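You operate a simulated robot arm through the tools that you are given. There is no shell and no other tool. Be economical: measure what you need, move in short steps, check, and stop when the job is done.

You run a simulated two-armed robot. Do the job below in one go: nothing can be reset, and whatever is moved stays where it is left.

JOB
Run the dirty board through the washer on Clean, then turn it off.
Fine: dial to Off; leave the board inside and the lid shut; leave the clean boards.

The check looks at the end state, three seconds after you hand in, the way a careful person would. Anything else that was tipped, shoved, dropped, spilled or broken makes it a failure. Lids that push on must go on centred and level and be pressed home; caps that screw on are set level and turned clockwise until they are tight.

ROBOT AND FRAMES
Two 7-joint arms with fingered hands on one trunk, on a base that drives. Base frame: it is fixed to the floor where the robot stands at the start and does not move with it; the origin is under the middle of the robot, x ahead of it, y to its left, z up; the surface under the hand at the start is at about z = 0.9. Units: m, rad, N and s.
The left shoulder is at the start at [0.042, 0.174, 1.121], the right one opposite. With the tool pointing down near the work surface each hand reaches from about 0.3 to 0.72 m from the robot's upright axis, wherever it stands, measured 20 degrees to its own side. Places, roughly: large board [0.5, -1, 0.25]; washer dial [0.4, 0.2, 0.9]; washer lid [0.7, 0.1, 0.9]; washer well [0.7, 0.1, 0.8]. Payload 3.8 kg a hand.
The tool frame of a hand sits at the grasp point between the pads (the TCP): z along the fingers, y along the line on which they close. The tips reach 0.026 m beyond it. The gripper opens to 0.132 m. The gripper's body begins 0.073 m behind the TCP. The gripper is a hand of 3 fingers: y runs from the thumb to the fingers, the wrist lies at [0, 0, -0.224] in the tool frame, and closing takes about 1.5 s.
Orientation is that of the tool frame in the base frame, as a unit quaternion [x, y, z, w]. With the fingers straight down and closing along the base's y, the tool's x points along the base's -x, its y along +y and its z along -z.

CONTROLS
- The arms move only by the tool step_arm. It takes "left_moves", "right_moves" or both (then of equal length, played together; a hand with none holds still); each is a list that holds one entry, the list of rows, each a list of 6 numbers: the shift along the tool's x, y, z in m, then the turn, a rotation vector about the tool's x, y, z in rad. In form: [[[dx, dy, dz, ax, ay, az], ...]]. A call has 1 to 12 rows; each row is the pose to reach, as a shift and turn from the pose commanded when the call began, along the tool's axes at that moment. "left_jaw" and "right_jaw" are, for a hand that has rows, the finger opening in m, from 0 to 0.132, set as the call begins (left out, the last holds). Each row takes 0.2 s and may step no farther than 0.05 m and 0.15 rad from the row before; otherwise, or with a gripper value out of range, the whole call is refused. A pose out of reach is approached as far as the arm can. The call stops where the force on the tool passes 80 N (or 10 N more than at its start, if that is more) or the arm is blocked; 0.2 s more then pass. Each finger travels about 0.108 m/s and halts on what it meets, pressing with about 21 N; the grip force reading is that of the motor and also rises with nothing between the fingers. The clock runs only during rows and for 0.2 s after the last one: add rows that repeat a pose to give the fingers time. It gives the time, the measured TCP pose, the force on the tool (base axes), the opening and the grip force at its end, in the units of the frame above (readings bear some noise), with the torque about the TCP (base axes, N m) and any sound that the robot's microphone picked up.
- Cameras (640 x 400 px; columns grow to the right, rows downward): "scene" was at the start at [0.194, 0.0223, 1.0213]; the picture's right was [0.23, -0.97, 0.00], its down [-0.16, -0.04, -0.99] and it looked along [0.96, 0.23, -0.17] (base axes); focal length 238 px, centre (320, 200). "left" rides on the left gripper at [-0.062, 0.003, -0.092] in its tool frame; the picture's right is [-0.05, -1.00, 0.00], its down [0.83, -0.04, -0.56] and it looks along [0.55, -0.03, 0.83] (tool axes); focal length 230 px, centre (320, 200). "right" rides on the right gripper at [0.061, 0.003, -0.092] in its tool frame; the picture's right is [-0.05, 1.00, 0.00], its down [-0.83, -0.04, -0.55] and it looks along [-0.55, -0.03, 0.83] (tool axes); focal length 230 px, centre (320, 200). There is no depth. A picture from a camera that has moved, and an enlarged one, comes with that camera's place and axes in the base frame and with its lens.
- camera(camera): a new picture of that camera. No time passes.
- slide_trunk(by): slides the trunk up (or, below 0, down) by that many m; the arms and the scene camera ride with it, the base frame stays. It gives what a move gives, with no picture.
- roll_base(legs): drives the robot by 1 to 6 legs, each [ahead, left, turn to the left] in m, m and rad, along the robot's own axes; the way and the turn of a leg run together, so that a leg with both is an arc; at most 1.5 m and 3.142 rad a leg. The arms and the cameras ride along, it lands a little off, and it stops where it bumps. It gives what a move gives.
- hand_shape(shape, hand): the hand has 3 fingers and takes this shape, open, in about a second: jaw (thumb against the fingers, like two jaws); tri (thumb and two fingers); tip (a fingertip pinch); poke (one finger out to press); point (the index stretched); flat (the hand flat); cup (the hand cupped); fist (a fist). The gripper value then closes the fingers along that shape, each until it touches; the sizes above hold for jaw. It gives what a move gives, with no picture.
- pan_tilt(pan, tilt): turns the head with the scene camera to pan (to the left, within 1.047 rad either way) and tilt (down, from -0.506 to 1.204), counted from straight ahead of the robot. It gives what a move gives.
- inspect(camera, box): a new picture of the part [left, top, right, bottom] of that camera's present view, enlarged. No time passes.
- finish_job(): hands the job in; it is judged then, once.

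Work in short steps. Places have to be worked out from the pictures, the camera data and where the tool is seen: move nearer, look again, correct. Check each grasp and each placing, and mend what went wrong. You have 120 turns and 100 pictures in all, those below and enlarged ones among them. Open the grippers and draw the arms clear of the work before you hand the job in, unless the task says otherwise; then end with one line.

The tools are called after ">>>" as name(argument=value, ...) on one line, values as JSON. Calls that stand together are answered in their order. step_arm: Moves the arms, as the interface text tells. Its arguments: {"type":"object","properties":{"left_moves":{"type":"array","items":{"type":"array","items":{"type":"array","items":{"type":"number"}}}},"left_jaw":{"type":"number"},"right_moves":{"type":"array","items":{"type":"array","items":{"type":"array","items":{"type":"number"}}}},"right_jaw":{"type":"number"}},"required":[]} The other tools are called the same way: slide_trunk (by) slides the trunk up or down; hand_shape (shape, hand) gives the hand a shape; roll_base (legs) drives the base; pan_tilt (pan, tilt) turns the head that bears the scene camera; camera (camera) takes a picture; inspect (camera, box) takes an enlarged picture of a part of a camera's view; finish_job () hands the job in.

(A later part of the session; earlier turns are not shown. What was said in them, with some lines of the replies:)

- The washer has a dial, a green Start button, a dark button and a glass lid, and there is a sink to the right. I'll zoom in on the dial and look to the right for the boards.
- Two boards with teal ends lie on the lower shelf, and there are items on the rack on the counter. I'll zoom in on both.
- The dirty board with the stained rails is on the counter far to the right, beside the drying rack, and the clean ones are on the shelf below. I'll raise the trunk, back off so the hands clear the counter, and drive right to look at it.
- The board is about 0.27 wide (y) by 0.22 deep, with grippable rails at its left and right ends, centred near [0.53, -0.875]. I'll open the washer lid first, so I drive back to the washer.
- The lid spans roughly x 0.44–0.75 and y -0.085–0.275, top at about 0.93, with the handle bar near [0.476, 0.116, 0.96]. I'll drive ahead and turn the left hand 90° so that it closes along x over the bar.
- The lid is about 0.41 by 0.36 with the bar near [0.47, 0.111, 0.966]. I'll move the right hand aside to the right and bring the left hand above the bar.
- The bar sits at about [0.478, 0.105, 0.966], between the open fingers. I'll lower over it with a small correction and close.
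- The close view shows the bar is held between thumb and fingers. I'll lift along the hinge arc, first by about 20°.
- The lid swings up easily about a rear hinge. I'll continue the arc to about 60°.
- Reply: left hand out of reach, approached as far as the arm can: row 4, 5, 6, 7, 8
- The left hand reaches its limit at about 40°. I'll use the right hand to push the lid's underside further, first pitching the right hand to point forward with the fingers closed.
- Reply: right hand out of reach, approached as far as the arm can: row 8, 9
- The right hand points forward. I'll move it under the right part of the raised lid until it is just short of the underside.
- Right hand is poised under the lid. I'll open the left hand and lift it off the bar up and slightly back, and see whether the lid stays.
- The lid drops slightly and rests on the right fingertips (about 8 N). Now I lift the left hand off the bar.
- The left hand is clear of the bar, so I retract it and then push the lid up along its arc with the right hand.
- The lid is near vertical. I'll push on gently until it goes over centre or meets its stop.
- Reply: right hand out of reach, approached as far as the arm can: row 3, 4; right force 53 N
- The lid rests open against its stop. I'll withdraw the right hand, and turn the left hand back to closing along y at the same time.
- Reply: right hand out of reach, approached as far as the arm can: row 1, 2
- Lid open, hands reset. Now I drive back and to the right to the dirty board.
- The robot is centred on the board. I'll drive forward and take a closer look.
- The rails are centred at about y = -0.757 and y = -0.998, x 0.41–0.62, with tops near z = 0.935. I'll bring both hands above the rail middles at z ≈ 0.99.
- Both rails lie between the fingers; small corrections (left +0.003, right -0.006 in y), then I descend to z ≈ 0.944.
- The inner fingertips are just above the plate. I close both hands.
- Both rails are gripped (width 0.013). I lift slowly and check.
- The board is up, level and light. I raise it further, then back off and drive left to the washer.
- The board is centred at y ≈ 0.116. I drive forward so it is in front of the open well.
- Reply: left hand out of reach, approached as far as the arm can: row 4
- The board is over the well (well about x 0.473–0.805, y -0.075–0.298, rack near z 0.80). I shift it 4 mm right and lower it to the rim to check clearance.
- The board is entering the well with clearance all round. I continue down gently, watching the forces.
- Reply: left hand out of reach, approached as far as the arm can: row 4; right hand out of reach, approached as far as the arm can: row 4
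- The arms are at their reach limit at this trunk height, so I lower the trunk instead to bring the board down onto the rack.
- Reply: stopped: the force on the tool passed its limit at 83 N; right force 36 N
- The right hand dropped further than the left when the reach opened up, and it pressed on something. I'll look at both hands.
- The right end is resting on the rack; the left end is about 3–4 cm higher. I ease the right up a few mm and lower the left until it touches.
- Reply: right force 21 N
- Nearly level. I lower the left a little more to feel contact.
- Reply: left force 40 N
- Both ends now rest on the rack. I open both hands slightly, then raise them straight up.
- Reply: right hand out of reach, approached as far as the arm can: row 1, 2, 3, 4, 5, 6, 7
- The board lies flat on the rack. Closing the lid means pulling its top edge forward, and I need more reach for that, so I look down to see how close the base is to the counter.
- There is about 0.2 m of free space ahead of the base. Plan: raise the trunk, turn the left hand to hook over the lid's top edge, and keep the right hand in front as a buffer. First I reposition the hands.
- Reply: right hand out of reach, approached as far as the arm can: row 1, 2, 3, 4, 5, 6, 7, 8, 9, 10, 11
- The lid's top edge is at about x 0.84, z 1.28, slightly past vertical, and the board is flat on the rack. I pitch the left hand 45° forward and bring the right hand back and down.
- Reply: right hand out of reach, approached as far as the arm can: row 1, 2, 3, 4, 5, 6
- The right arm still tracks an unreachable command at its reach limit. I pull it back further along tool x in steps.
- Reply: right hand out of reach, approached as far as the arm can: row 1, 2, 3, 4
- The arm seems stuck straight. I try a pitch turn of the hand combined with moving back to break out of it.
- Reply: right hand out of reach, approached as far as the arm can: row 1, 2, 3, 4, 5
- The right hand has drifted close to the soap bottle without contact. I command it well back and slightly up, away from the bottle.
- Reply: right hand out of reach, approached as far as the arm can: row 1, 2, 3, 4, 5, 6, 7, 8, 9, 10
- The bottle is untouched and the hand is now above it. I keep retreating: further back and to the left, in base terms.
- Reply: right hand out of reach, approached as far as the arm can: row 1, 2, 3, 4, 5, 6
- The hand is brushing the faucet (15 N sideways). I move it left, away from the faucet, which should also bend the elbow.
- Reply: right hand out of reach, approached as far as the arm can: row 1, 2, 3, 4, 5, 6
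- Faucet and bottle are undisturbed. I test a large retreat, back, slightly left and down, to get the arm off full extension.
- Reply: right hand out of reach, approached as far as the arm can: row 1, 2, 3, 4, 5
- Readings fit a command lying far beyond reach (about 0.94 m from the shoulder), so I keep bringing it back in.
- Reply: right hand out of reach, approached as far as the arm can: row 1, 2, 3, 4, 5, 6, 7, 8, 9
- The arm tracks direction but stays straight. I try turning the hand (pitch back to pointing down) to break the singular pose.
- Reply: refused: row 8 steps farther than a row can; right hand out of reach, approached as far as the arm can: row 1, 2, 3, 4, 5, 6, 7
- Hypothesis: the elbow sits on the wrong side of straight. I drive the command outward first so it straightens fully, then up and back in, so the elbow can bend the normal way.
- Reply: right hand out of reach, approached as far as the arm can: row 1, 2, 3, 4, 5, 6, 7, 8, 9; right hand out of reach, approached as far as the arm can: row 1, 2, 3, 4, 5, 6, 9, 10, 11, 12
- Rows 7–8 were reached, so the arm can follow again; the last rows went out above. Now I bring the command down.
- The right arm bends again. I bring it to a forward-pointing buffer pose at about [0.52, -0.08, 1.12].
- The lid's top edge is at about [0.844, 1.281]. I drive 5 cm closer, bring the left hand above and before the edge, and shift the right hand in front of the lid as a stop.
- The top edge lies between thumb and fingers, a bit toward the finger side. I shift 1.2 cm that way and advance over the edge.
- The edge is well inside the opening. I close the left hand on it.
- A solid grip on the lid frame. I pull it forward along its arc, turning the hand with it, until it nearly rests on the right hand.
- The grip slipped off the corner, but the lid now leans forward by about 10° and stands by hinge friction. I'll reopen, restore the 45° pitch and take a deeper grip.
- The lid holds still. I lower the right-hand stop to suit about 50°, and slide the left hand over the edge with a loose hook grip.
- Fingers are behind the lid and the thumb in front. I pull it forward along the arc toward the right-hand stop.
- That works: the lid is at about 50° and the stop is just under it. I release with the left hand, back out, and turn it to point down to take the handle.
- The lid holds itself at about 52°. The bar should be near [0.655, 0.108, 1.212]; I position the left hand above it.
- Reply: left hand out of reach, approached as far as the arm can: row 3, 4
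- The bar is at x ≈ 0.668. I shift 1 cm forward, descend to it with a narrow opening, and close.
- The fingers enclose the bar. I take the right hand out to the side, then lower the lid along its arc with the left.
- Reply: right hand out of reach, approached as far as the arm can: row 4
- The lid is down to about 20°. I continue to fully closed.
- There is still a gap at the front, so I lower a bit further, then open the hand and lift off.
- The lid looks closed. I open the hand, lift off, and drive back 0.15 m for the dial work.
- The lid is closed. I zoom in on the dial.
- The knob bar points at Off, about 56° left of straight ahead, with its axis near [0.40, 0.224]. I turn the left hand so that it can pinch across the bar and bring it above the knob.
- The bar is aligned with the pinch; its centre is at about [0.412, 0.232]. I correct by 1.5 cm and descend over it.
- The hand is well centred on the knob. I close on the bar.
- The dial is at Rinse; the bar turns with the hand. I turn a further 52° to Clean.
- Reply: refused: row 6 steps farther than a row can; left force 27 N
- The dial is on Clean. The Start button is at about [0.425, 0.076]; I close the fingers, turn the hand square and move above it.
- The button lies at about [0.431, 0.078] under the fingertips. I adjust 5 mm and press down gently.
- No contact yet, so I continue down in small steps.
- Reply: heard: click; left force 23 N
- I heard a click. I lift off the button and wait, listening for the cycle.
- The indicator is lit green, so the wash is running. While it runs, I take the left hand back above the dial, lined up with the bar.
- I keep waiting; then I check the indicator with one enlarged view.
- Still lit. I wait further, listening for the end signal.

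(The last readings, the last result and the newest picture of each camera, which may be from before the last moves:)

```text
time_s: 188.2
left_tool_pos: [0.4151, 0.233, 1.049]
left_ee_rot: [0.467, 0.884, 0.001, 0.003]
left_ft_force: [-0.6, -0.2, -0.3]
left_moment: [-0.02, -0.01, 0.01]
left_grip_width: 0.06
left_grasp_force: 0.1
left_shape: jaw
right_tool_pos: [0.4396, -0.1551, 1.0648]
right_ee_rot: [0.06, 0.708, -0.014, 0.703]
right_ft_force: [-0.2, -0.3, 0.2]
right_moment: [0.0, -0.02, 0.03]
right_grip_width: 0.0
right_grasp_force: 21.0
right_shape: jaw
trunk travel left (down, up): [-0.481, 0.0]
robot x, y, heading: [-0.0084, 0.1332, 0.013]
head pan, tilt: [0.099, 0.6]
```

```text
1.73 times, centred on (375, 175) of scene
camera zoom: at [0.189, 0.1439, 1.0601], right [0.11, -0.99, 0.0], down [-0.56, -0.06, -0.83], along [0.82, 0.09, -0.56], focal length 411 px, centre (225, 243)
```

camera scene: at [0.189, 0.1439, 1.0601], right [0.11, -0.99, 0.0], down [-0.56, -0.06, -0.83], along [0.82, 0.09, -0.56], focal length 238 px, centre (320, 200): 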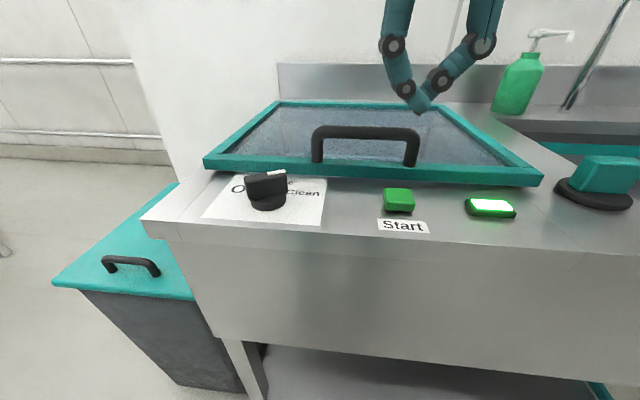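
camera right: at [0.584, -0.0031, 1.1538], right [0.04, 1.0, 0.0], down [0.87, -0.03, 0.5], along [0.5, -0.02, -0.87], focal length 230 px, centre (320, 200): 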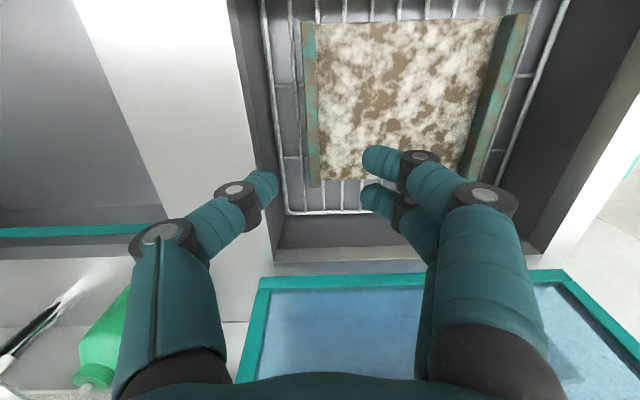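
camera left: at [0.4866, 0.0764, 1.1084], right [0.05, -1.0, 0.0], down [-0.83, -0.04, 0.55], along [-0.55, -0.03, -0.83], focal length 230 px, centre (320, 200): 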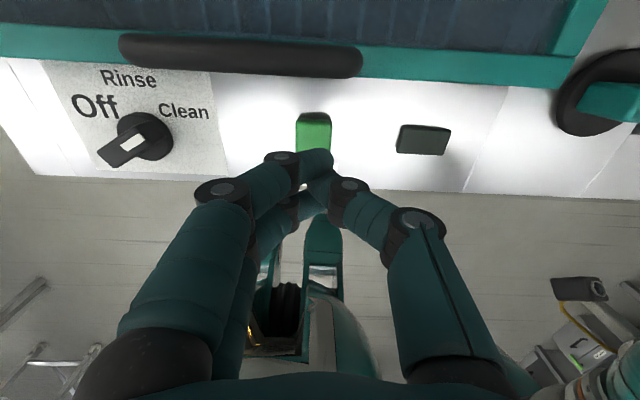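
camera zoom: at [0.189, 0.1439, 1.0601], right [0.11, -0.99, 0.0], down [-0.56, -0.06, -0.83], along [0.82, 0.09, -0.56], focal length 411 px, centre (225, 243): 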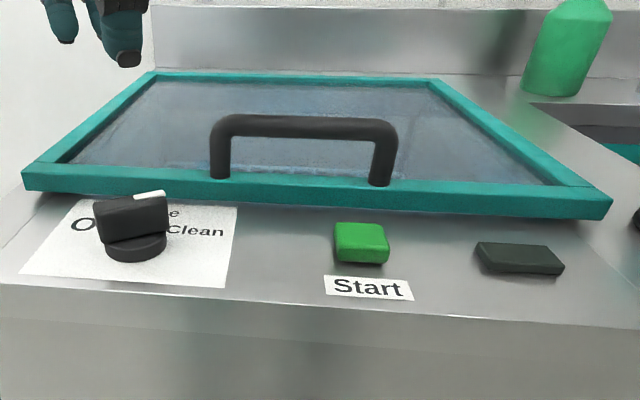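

The indicator has gone out, so the cycle is finished. I grip the knob and turn it back to Off.

>>> step_arm(left_moves=[[[0, 0, 0.03, 0, 0, 0], [0, 0, 0.06, 0, 0, 0], [0, 0, 0.085, 0, 0, 0], [0, 0, 0.1, 0, 0, 0]]])

>>> step_arm(left_moves=[[[0, 0, 0.002, 0, 0, 0], [0, 0, 0.002, 0, 0, 0], [0, 0, 0.002, 0, 0, 0], [0, 0, 0.002, 0, 0, 0]]], left_jaw=0.0)

>>> step_arm(left_moves=[[[0, 0, 0, 0, 0, -0.14], [0, 0, 0, 0, 0, -0.28], [0, 0, 0, 0, 0, -0.42], [0, 0, 0, 0, 0, -0.56], [0, 0, 0, 0, 0, -0.7], [0, 0, 0, 0, 0, -0.84], [0, 0, 0, 0, 0, -0.98]]])

>>> step_arm(left_moves=[[[0, 0, 0, 0, 0, -0.14], [0, 0, 0, 0, 0, -0.28], [0, 0, 0, 0, 0, -0.42], [0, 0, 0, 0, 0, -0.56], [0, 0, 0, 0, 0, -0.7], [0, 0, 0, 0, 0, -0.84], [0, 0, 0, 0, 0, -0.98]]])

>>> step_arm(left_moves=[[[0, 0, 0, 0, 0, 0], [0, 0, 0, 0, 0, 0], [0, 0, -0.03, 0, 0, 0], [0, 0, -0.07, 0, 0, 0], [0, 0, -0.1, 0, 0, 0]]], left_jaw=0.06)

>>> camera(camera="left")

```text
time_s: 189.2
left_tool_pos: [0.416, 0.2318, 0.9472]
left_ee_rot: [0.468, 0.884, 0.001, 0.003]
left_ft_force: [-0.7, -0.2, 0.1]
left_moment: [-0.02, -0.02, -0.01]
left_grip_width: 0.0597
left_grasp_force: 0.1
left_shape: jaw
right_tool_pos: [0.4414, -0.1555, 1.0647]
right_ee_rot: [0.06, 0.708, -0.013, 0.703]
right_ft_force: [-0.4, 0.5, 0.3]
right_moment: [-0.02, -0.02, 0.02]
right_grip_width: 0.0
right_grasp_force: 21.1
right_shape: jaw
trunk travel left (down, up): [-0.481, 0.0]
robot x, y, heading: [-0.0078, 0.1307, 0.006]
head pan, tilt: [0.099, 0.6]
```

```text
time_s: 190.2
left_tool_pos: [0.4167, 0.232, 0.9463]
left_ee_rot: [0.468, 0.884, 0.0, 0.002]
left_ft_force: [-0.1, -0.2, -0.9]
left_moment: [0.01, -0.02, 0.0]
left_grip_width: 0.0131
left_grasp_force: 20.8
left_shape: jaw
right_tool_pos: [0.4416, -0.1571, 1.0642]
right_ee_rot: [0.06, 0.708, -0.013, 0.703]
right_ft_force: [0.1, 0.0, -0.3]
right_moment: [-0.02, -0.02, 0.0]
right_grip_width: 0.0
right_grasp_force: 21.0
right_shape: jaw
trunk travel left (down, up): [-0.481, 0.0]
robot x, y, heading: [-0.0059, 0.13, 0.009]
head pan, tilt: [0.099, 0.6]
```

```text
time_s: 191.8
left_tool_pos: [0.4139, 0.2336, 0.9461]
left_ee_rot: [-0.005, 1.0, 0.0, 0.002]
left_ft_force: [-19.9, 8.2, -1.5]
left_moment: [0.2, 0.32, -0.06]
left_grip_width: 0.0121
left_grasp_force: 20.6
left_shape: jaw
right_tool_pos: [0.4396, -0.1553, 1.0667]
right_ee_rot: [0.059, 0.708, -0.014, 0.704]
right_ft_force: [-1.4, -0.6, -0.1]
right_moment: [0.03, 0.01, 0.01]
right_grip_width: 0.0001
right_grasp_force: 21.1
right_shape: jaw
trunk travel left (down, up): [-0.481, 0.0]
robot x, y, heading: [-0.0054, 0.1296, 0.009]
head pan, tilt: [0.099, 0.6]
```

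```text
time_s: 193.4
left_tool_pos: [0.4125, 0.2308, 0.9472]
left_ee_rot: [-0.475, 0.88, -0.002, 0.001]
left_ft_force: [-21.6, -1.2, -1.4]
left_moment: [0.07, 0.55, -0.05]
left_grip_width: 0.0114
left_grasp_force: 20.8
left_shape: jaw
right_tool_pos: [0.4393, -0.1558, 1.0652]
right_ee_rot: [0.061, 0.707, -0.014, 0.704]
right_ft_force: [-0.4, -0.3, -0.8]
right_moment: [0.02, -0.03, -0.02]
right_grip_width: 0.0
right_grasp_force: 21.0
right_shape: jaw
trunk travel left (down, up): [-0.481, 0.0]
robot x, y, heading: [-0.0077, 0.1361, 0.007]
head pan, tilt: [0.099, 0.6]
```

```text
time_s: 194.7
left_tool_pos: [0.4152, 0.2322, 1.0468]
left_ee_rot: [-0.473, 0.881, -0.002, 0.003]
left_ft_force: [-1.1, 0.3, 0.9]
left_moment: [-0.03, -0.04, -0.02]
left_grip_width: 0.0595
left_grasp_force: 0.0
left_shape: jaw
right_tool_pos: [0.4412, -0.1556, 1.0645]
right_ee_rot: [0.059, 0.708, -0.014, 0.703]
right_ft_force: [0.1, 1.0, -0.6]
right_moment: [0.0, -0.02, -0.01]
right_grip_width: 0.0
right_grasp_force: 21.2
right_shape: jaw
trunk travel left (down, up): [-0.481, 0.0]
robot x, y, heading: [-0.007, 0.1344, 0.007]
head pan, tilt: [0.099, 0.6]
```

```text
4 pictures are left
camera left: at [0.4465, 0.2838, 1.1377], right [0.86, -0.51, 0.01], down [-0.43, -0.72, 0.55], along [-0.28, -0.48, -0.83], focal length 230 px, centre (320, 200)
```

left: 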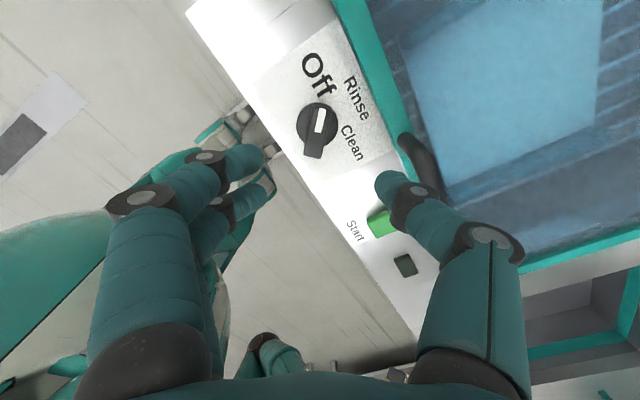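

The dial stopped about 10° short of Off. I grip it again at the Off alignment, which squares the bar up, with a slight extra turn.

>>> step_arm(left_moves=[[[0, 0, 0.03, 0, 0, 0.1], [0, 0, 0.06, 0, 0, 0.18], [0, 0, 0.085, 0, 0, 0.18], [0, 0, 0.1, 0, 0, 0.18]]])

>>> step_arm(left_moves=[[[0, 0, 0.0, 0, 0, 0], [0, 0, 0, 0, 0, 0], [0, 0, 0, 0, 0, 0], [0, 0, 0, 0, 0, 0], [0, 0, 0, 0, 0, -0.07], [0, 0, 0, 0, 0, -0.14], [0, 0, 0, 0, 0, -0.21], [0, 0, 0, 0, 0, -0.25], [0, 0, 0, 0, 0, -0.25]]], left_jaw=0.0)

>>> step_arm(left_moves=[[[0, 0, 0, 0, 0, 0], [0, 0, 0, 0, 0, 0], [0, 0, -0.03, 0, 0, 0], [0, 0, -0.07, 0, 0, 0], [0, 0, -0.1, 0, 0, 0]]], left_jaw=0.06)

>>> inspect(camera="left", box=[220, 30, 460, 230])

```text
time_s: 195.7
left_tool_pos: [0.4153, 0.2305, 0.9467]
left_ee_rot: [-0.392, 0.92, -0.002, 0.003]
left_ft_force: [0.3, 0.7, 0.0]
left_moment: [0.0, 0.02, -0.01]
left_grip_width: 0.0594
left_grasp_force: 0.1
left_shape: jaw
right_tool_pos: [0.4399, -0.1557, 1.0651]
right_ee_rot: [0.061, 0.708, -0.014, 0.703]
right_ft_force: [-0.5, -0.6, -0.1]
right_moment: [-0.01, -0.02, 0.0]
right_grip_width: 0.0
right_grasp_force: 20.9
right_shape: jaw
trunk travel left (down, up): [-0.481, 0.0]
robot x, y, heading: [-0.0072, 0.1367, 0.009]
head pan, tilt: [0.099, 0.6]
```

```text
time_s: 197.7
left_tool_pos: [0.4157, 0.2324, 0.9459]
left_ee_rot: [-0.504, 0.864, -0.002, 0.001]
left_ft_force: [-5.0, -1.8, -6.0]
left_moment: [-0.02, 0.12, -0.05]
left_grip_width: 0.0128
left_grasp_force: 21.1
left_shape: jaw
right_tool_pos: [0.4397, -0.1569, 1.065]
right_ee_rot: [0.061, 0.708, -0.014, 0.703]
right_ft_force: [0.1, 0.3, -0.4]
right_moment: [0.0, 0.01, 0.03]
right_grip_width: 0.0002
right_grasp_force: 20.8
right_shape: jaw
trunk travel left (down, up): [-0.481, 0.0]
robot x, y, heading: [-0.0094, 0.1326, 0.009]
head pan, tilt: [0.099, 0.6]
```

```text
time_s: 198.8
left_tool_pos: [0.4177, 0.233, 1.0467]
left_ee_rot: [-0.504, 0.863, -0.003, 0.003]
left_ft_force: [0.4, -0.3, 1.2]
left_moment: [-0.03, -0.02, 0.03]
left_grip_width: 0.0591
left_grasp_force: 0.1
left_shape: jaw
right_tool_pos: [0.441, -0.1568, 1.0637]
right_ee_rot: [0.06, 0.708, -0.013, 0.703]
right_ft_force: [0.1, -1.1, -0.5]
right_moment: [-0.01, -0.03, 0.05]
right_grip_width: 0.0
right_grasp_force: 21.0
right_shape: jaw
trunk travel left (down, up): [-0.481, 0.0]
robot x, y, heading: [-0.0075, 0.1347, 0.009]
head pan, tilt: [0.099, 0.6]
```

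```text
2.00 times, centred on (340, 130) of left
camera zoom: at [0.4443, 0.2874, 1.138], right [0.9, -0.45, 0.01], down [-0.37, -0.74, 0.55], along [-0.24, -0.5, -0.83], focal length 460 px, centre (280, 340)
```

zoom: 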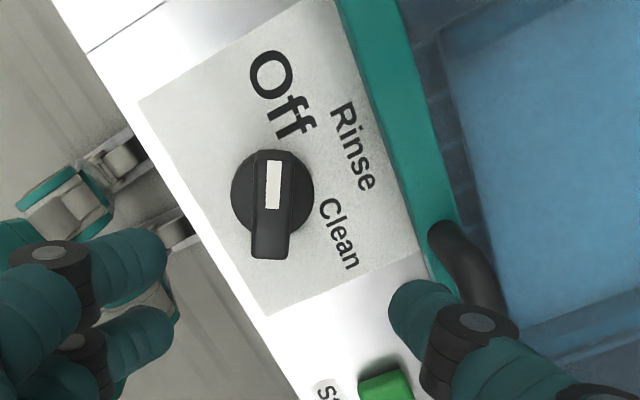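

The dial points at Off. I open the right hand, back the robot off and take a last look.

>>> step_arm(left_moves=[[[0, 0, -0.03, 0, 0, 0], [0, 0, -0.05, 0, 0, 0], [0, 0, -0.05, 0, 0, 0], [0, 0, -0.05, 0, 0, 0]]], right_moves=[[[-0.02, 0, 0, 0, 0, 0], [-0.03, 0, 0, 0, 0, 0], [-0.03, 0, 0, 0, 0, 0], [-0.03, 0, 0, 0, 0, 0]]], left_jaw=0.132, right_jaw=0.1)

>>> roll_base(legs=[[-0.3, 0, 0]])

>>> pan_tilt(pan=0.0, tilt=0.4)

>>> camera(camera="scene")

>>> inspect(camera="scene", box=[160, 110, 420, 250])

```text
time_s: 199.8
left_tool_pos: [0.416, 0.2323, 1.0943]
left_ee_rot: [-0.504, 0.863, -0.002, 0.002]
left_ft_force: [0.0, 0.1, 1.0]
left_moment: [0.01, 0.0, 0.0]
left_grip_width: 0.1318
left_grasp_force: 0.1
left_shape: jaw
right_tool_pos: [0.4518, -0.1603, 1.0871]
right_ee_rot: [0.061, 0.708, -0.013, 0.703]
right_ft_force: [0.3, -0.2, 0.1]
right_moment: [0.01, 0.0, 0.0]
right_grip_width: 0.0995
right_grasp_force: 0.1
right_shape: jaw
right hand out of reach, approached as far as the arm can: row 1, 2, 3, 4
trunk travel left (down, up): [-0.481, 0.0]
robot x, y, heading: [-0.0093, 0.136, 0.01]
head pan, tilt: [0.099, 0.6]
```

```text
time_s: 201.9
left_tool_pos: [0.112, 0.2297, 1.0938]
left_ee_rot: [-0.503, 0.864, -0.002, 0.002]
left_ft_force: [-0.7, 0.3, -0.1]
left_moment: [0.0, -0.02, -0.03]
left_grip_width: 0.1318
left_grasp_force: 0.1
left_shape: jaw
right_tool_pos: [0.1492, -0.1638, 1.0866]
right_ee_rot: [0.061, 0.708, -0.015, 0.704]
right_ft_force: [-1.2, 0.1, 0.0]
right_moment: [-0.01, 0.02, -0.01]
right_grip_width: 0.0997
right_grasp_force: 0.2
right_shape: jaw
trunk travel left (down, up): [-0.481, 0.0]
robot x, y, heading: [-0.3099, 0.1307, 0.008]
head pan, tilt: [0.099, 0.6]
```

```text
time_s: 202.6
left_tool_pos: [0.1136, 0.2297, 1.0949]
left_ee_rot: [-0.503, 0.864, -0.002, 0.002]
left_ft_force: [-0.2, -0.5, -0.5]
left_moment: [-0.01, 0.01, -0.02]
left_grip_width: 0.1319
left_grasp_force: 0.0
left_shape: jaw
right_tool_pos: [0.1487, -0.1637, 1.0875]
right_ee_rot: [0.061, 0.708, -0.013, 0.704]
right_ft_force: [-0.7, -1.7, 0.2]
right_moment: [0.01, -0.01, 0.0]
right_grip_width: 0.0997
right_grasp_force: 0.2
right_shape: jaw
trunk travel left (down, up): [-0.481, 0.0]
robot x, y, heading: [-0.3137, 0.127, 0.003]
head pan, tilt: [0.0, 0.4]
```

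```text
2 pictures are left
camera scene: at [-0.109, 0.1324, 1.0782], right [0.01, -1.0, 0.0], down [-0.39, 0.0, -0.92], along [0.92, 0.01, -0.39], focal length 238 px, centre (320, 200)
```

scene: 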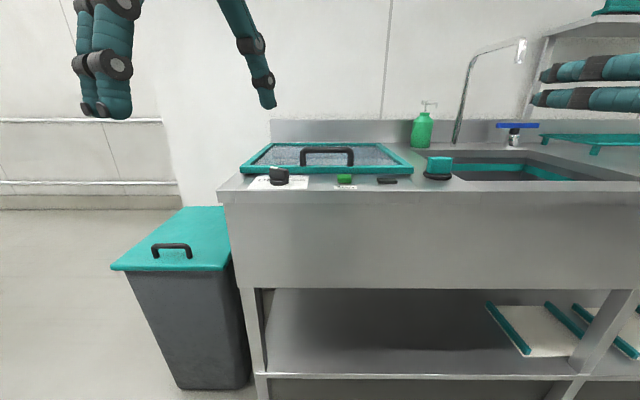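

```text
2.46 times, centred on (290, 180) of scene
camera zoom: at [-0.109, 0.1324, 1.0782], right [0.01, -1.0, 0.0], down [-0.39, 0.0, -0.92], along [0.92, 0.01, -0.39], focal length 585 px, centre (394, 249)
```

zoom: 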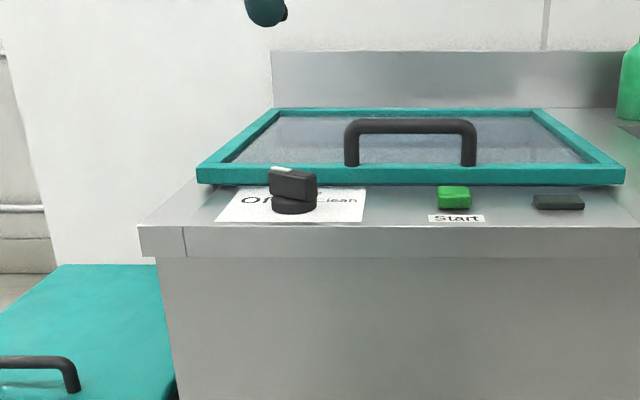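

The lid is shut, the dial is on Off, the indicator is out, and the clean boards and everything around the sink are in place. I hand the job in.

>>> finish_job()

```text
The job is handed in.
```

The dirty board has been through the Clean cycle and is inside the washer with the lid shut. The dial is on Off and the clean boards were left where they were; the right hand brushed the faucet once (about 15 N), with no visible shift.
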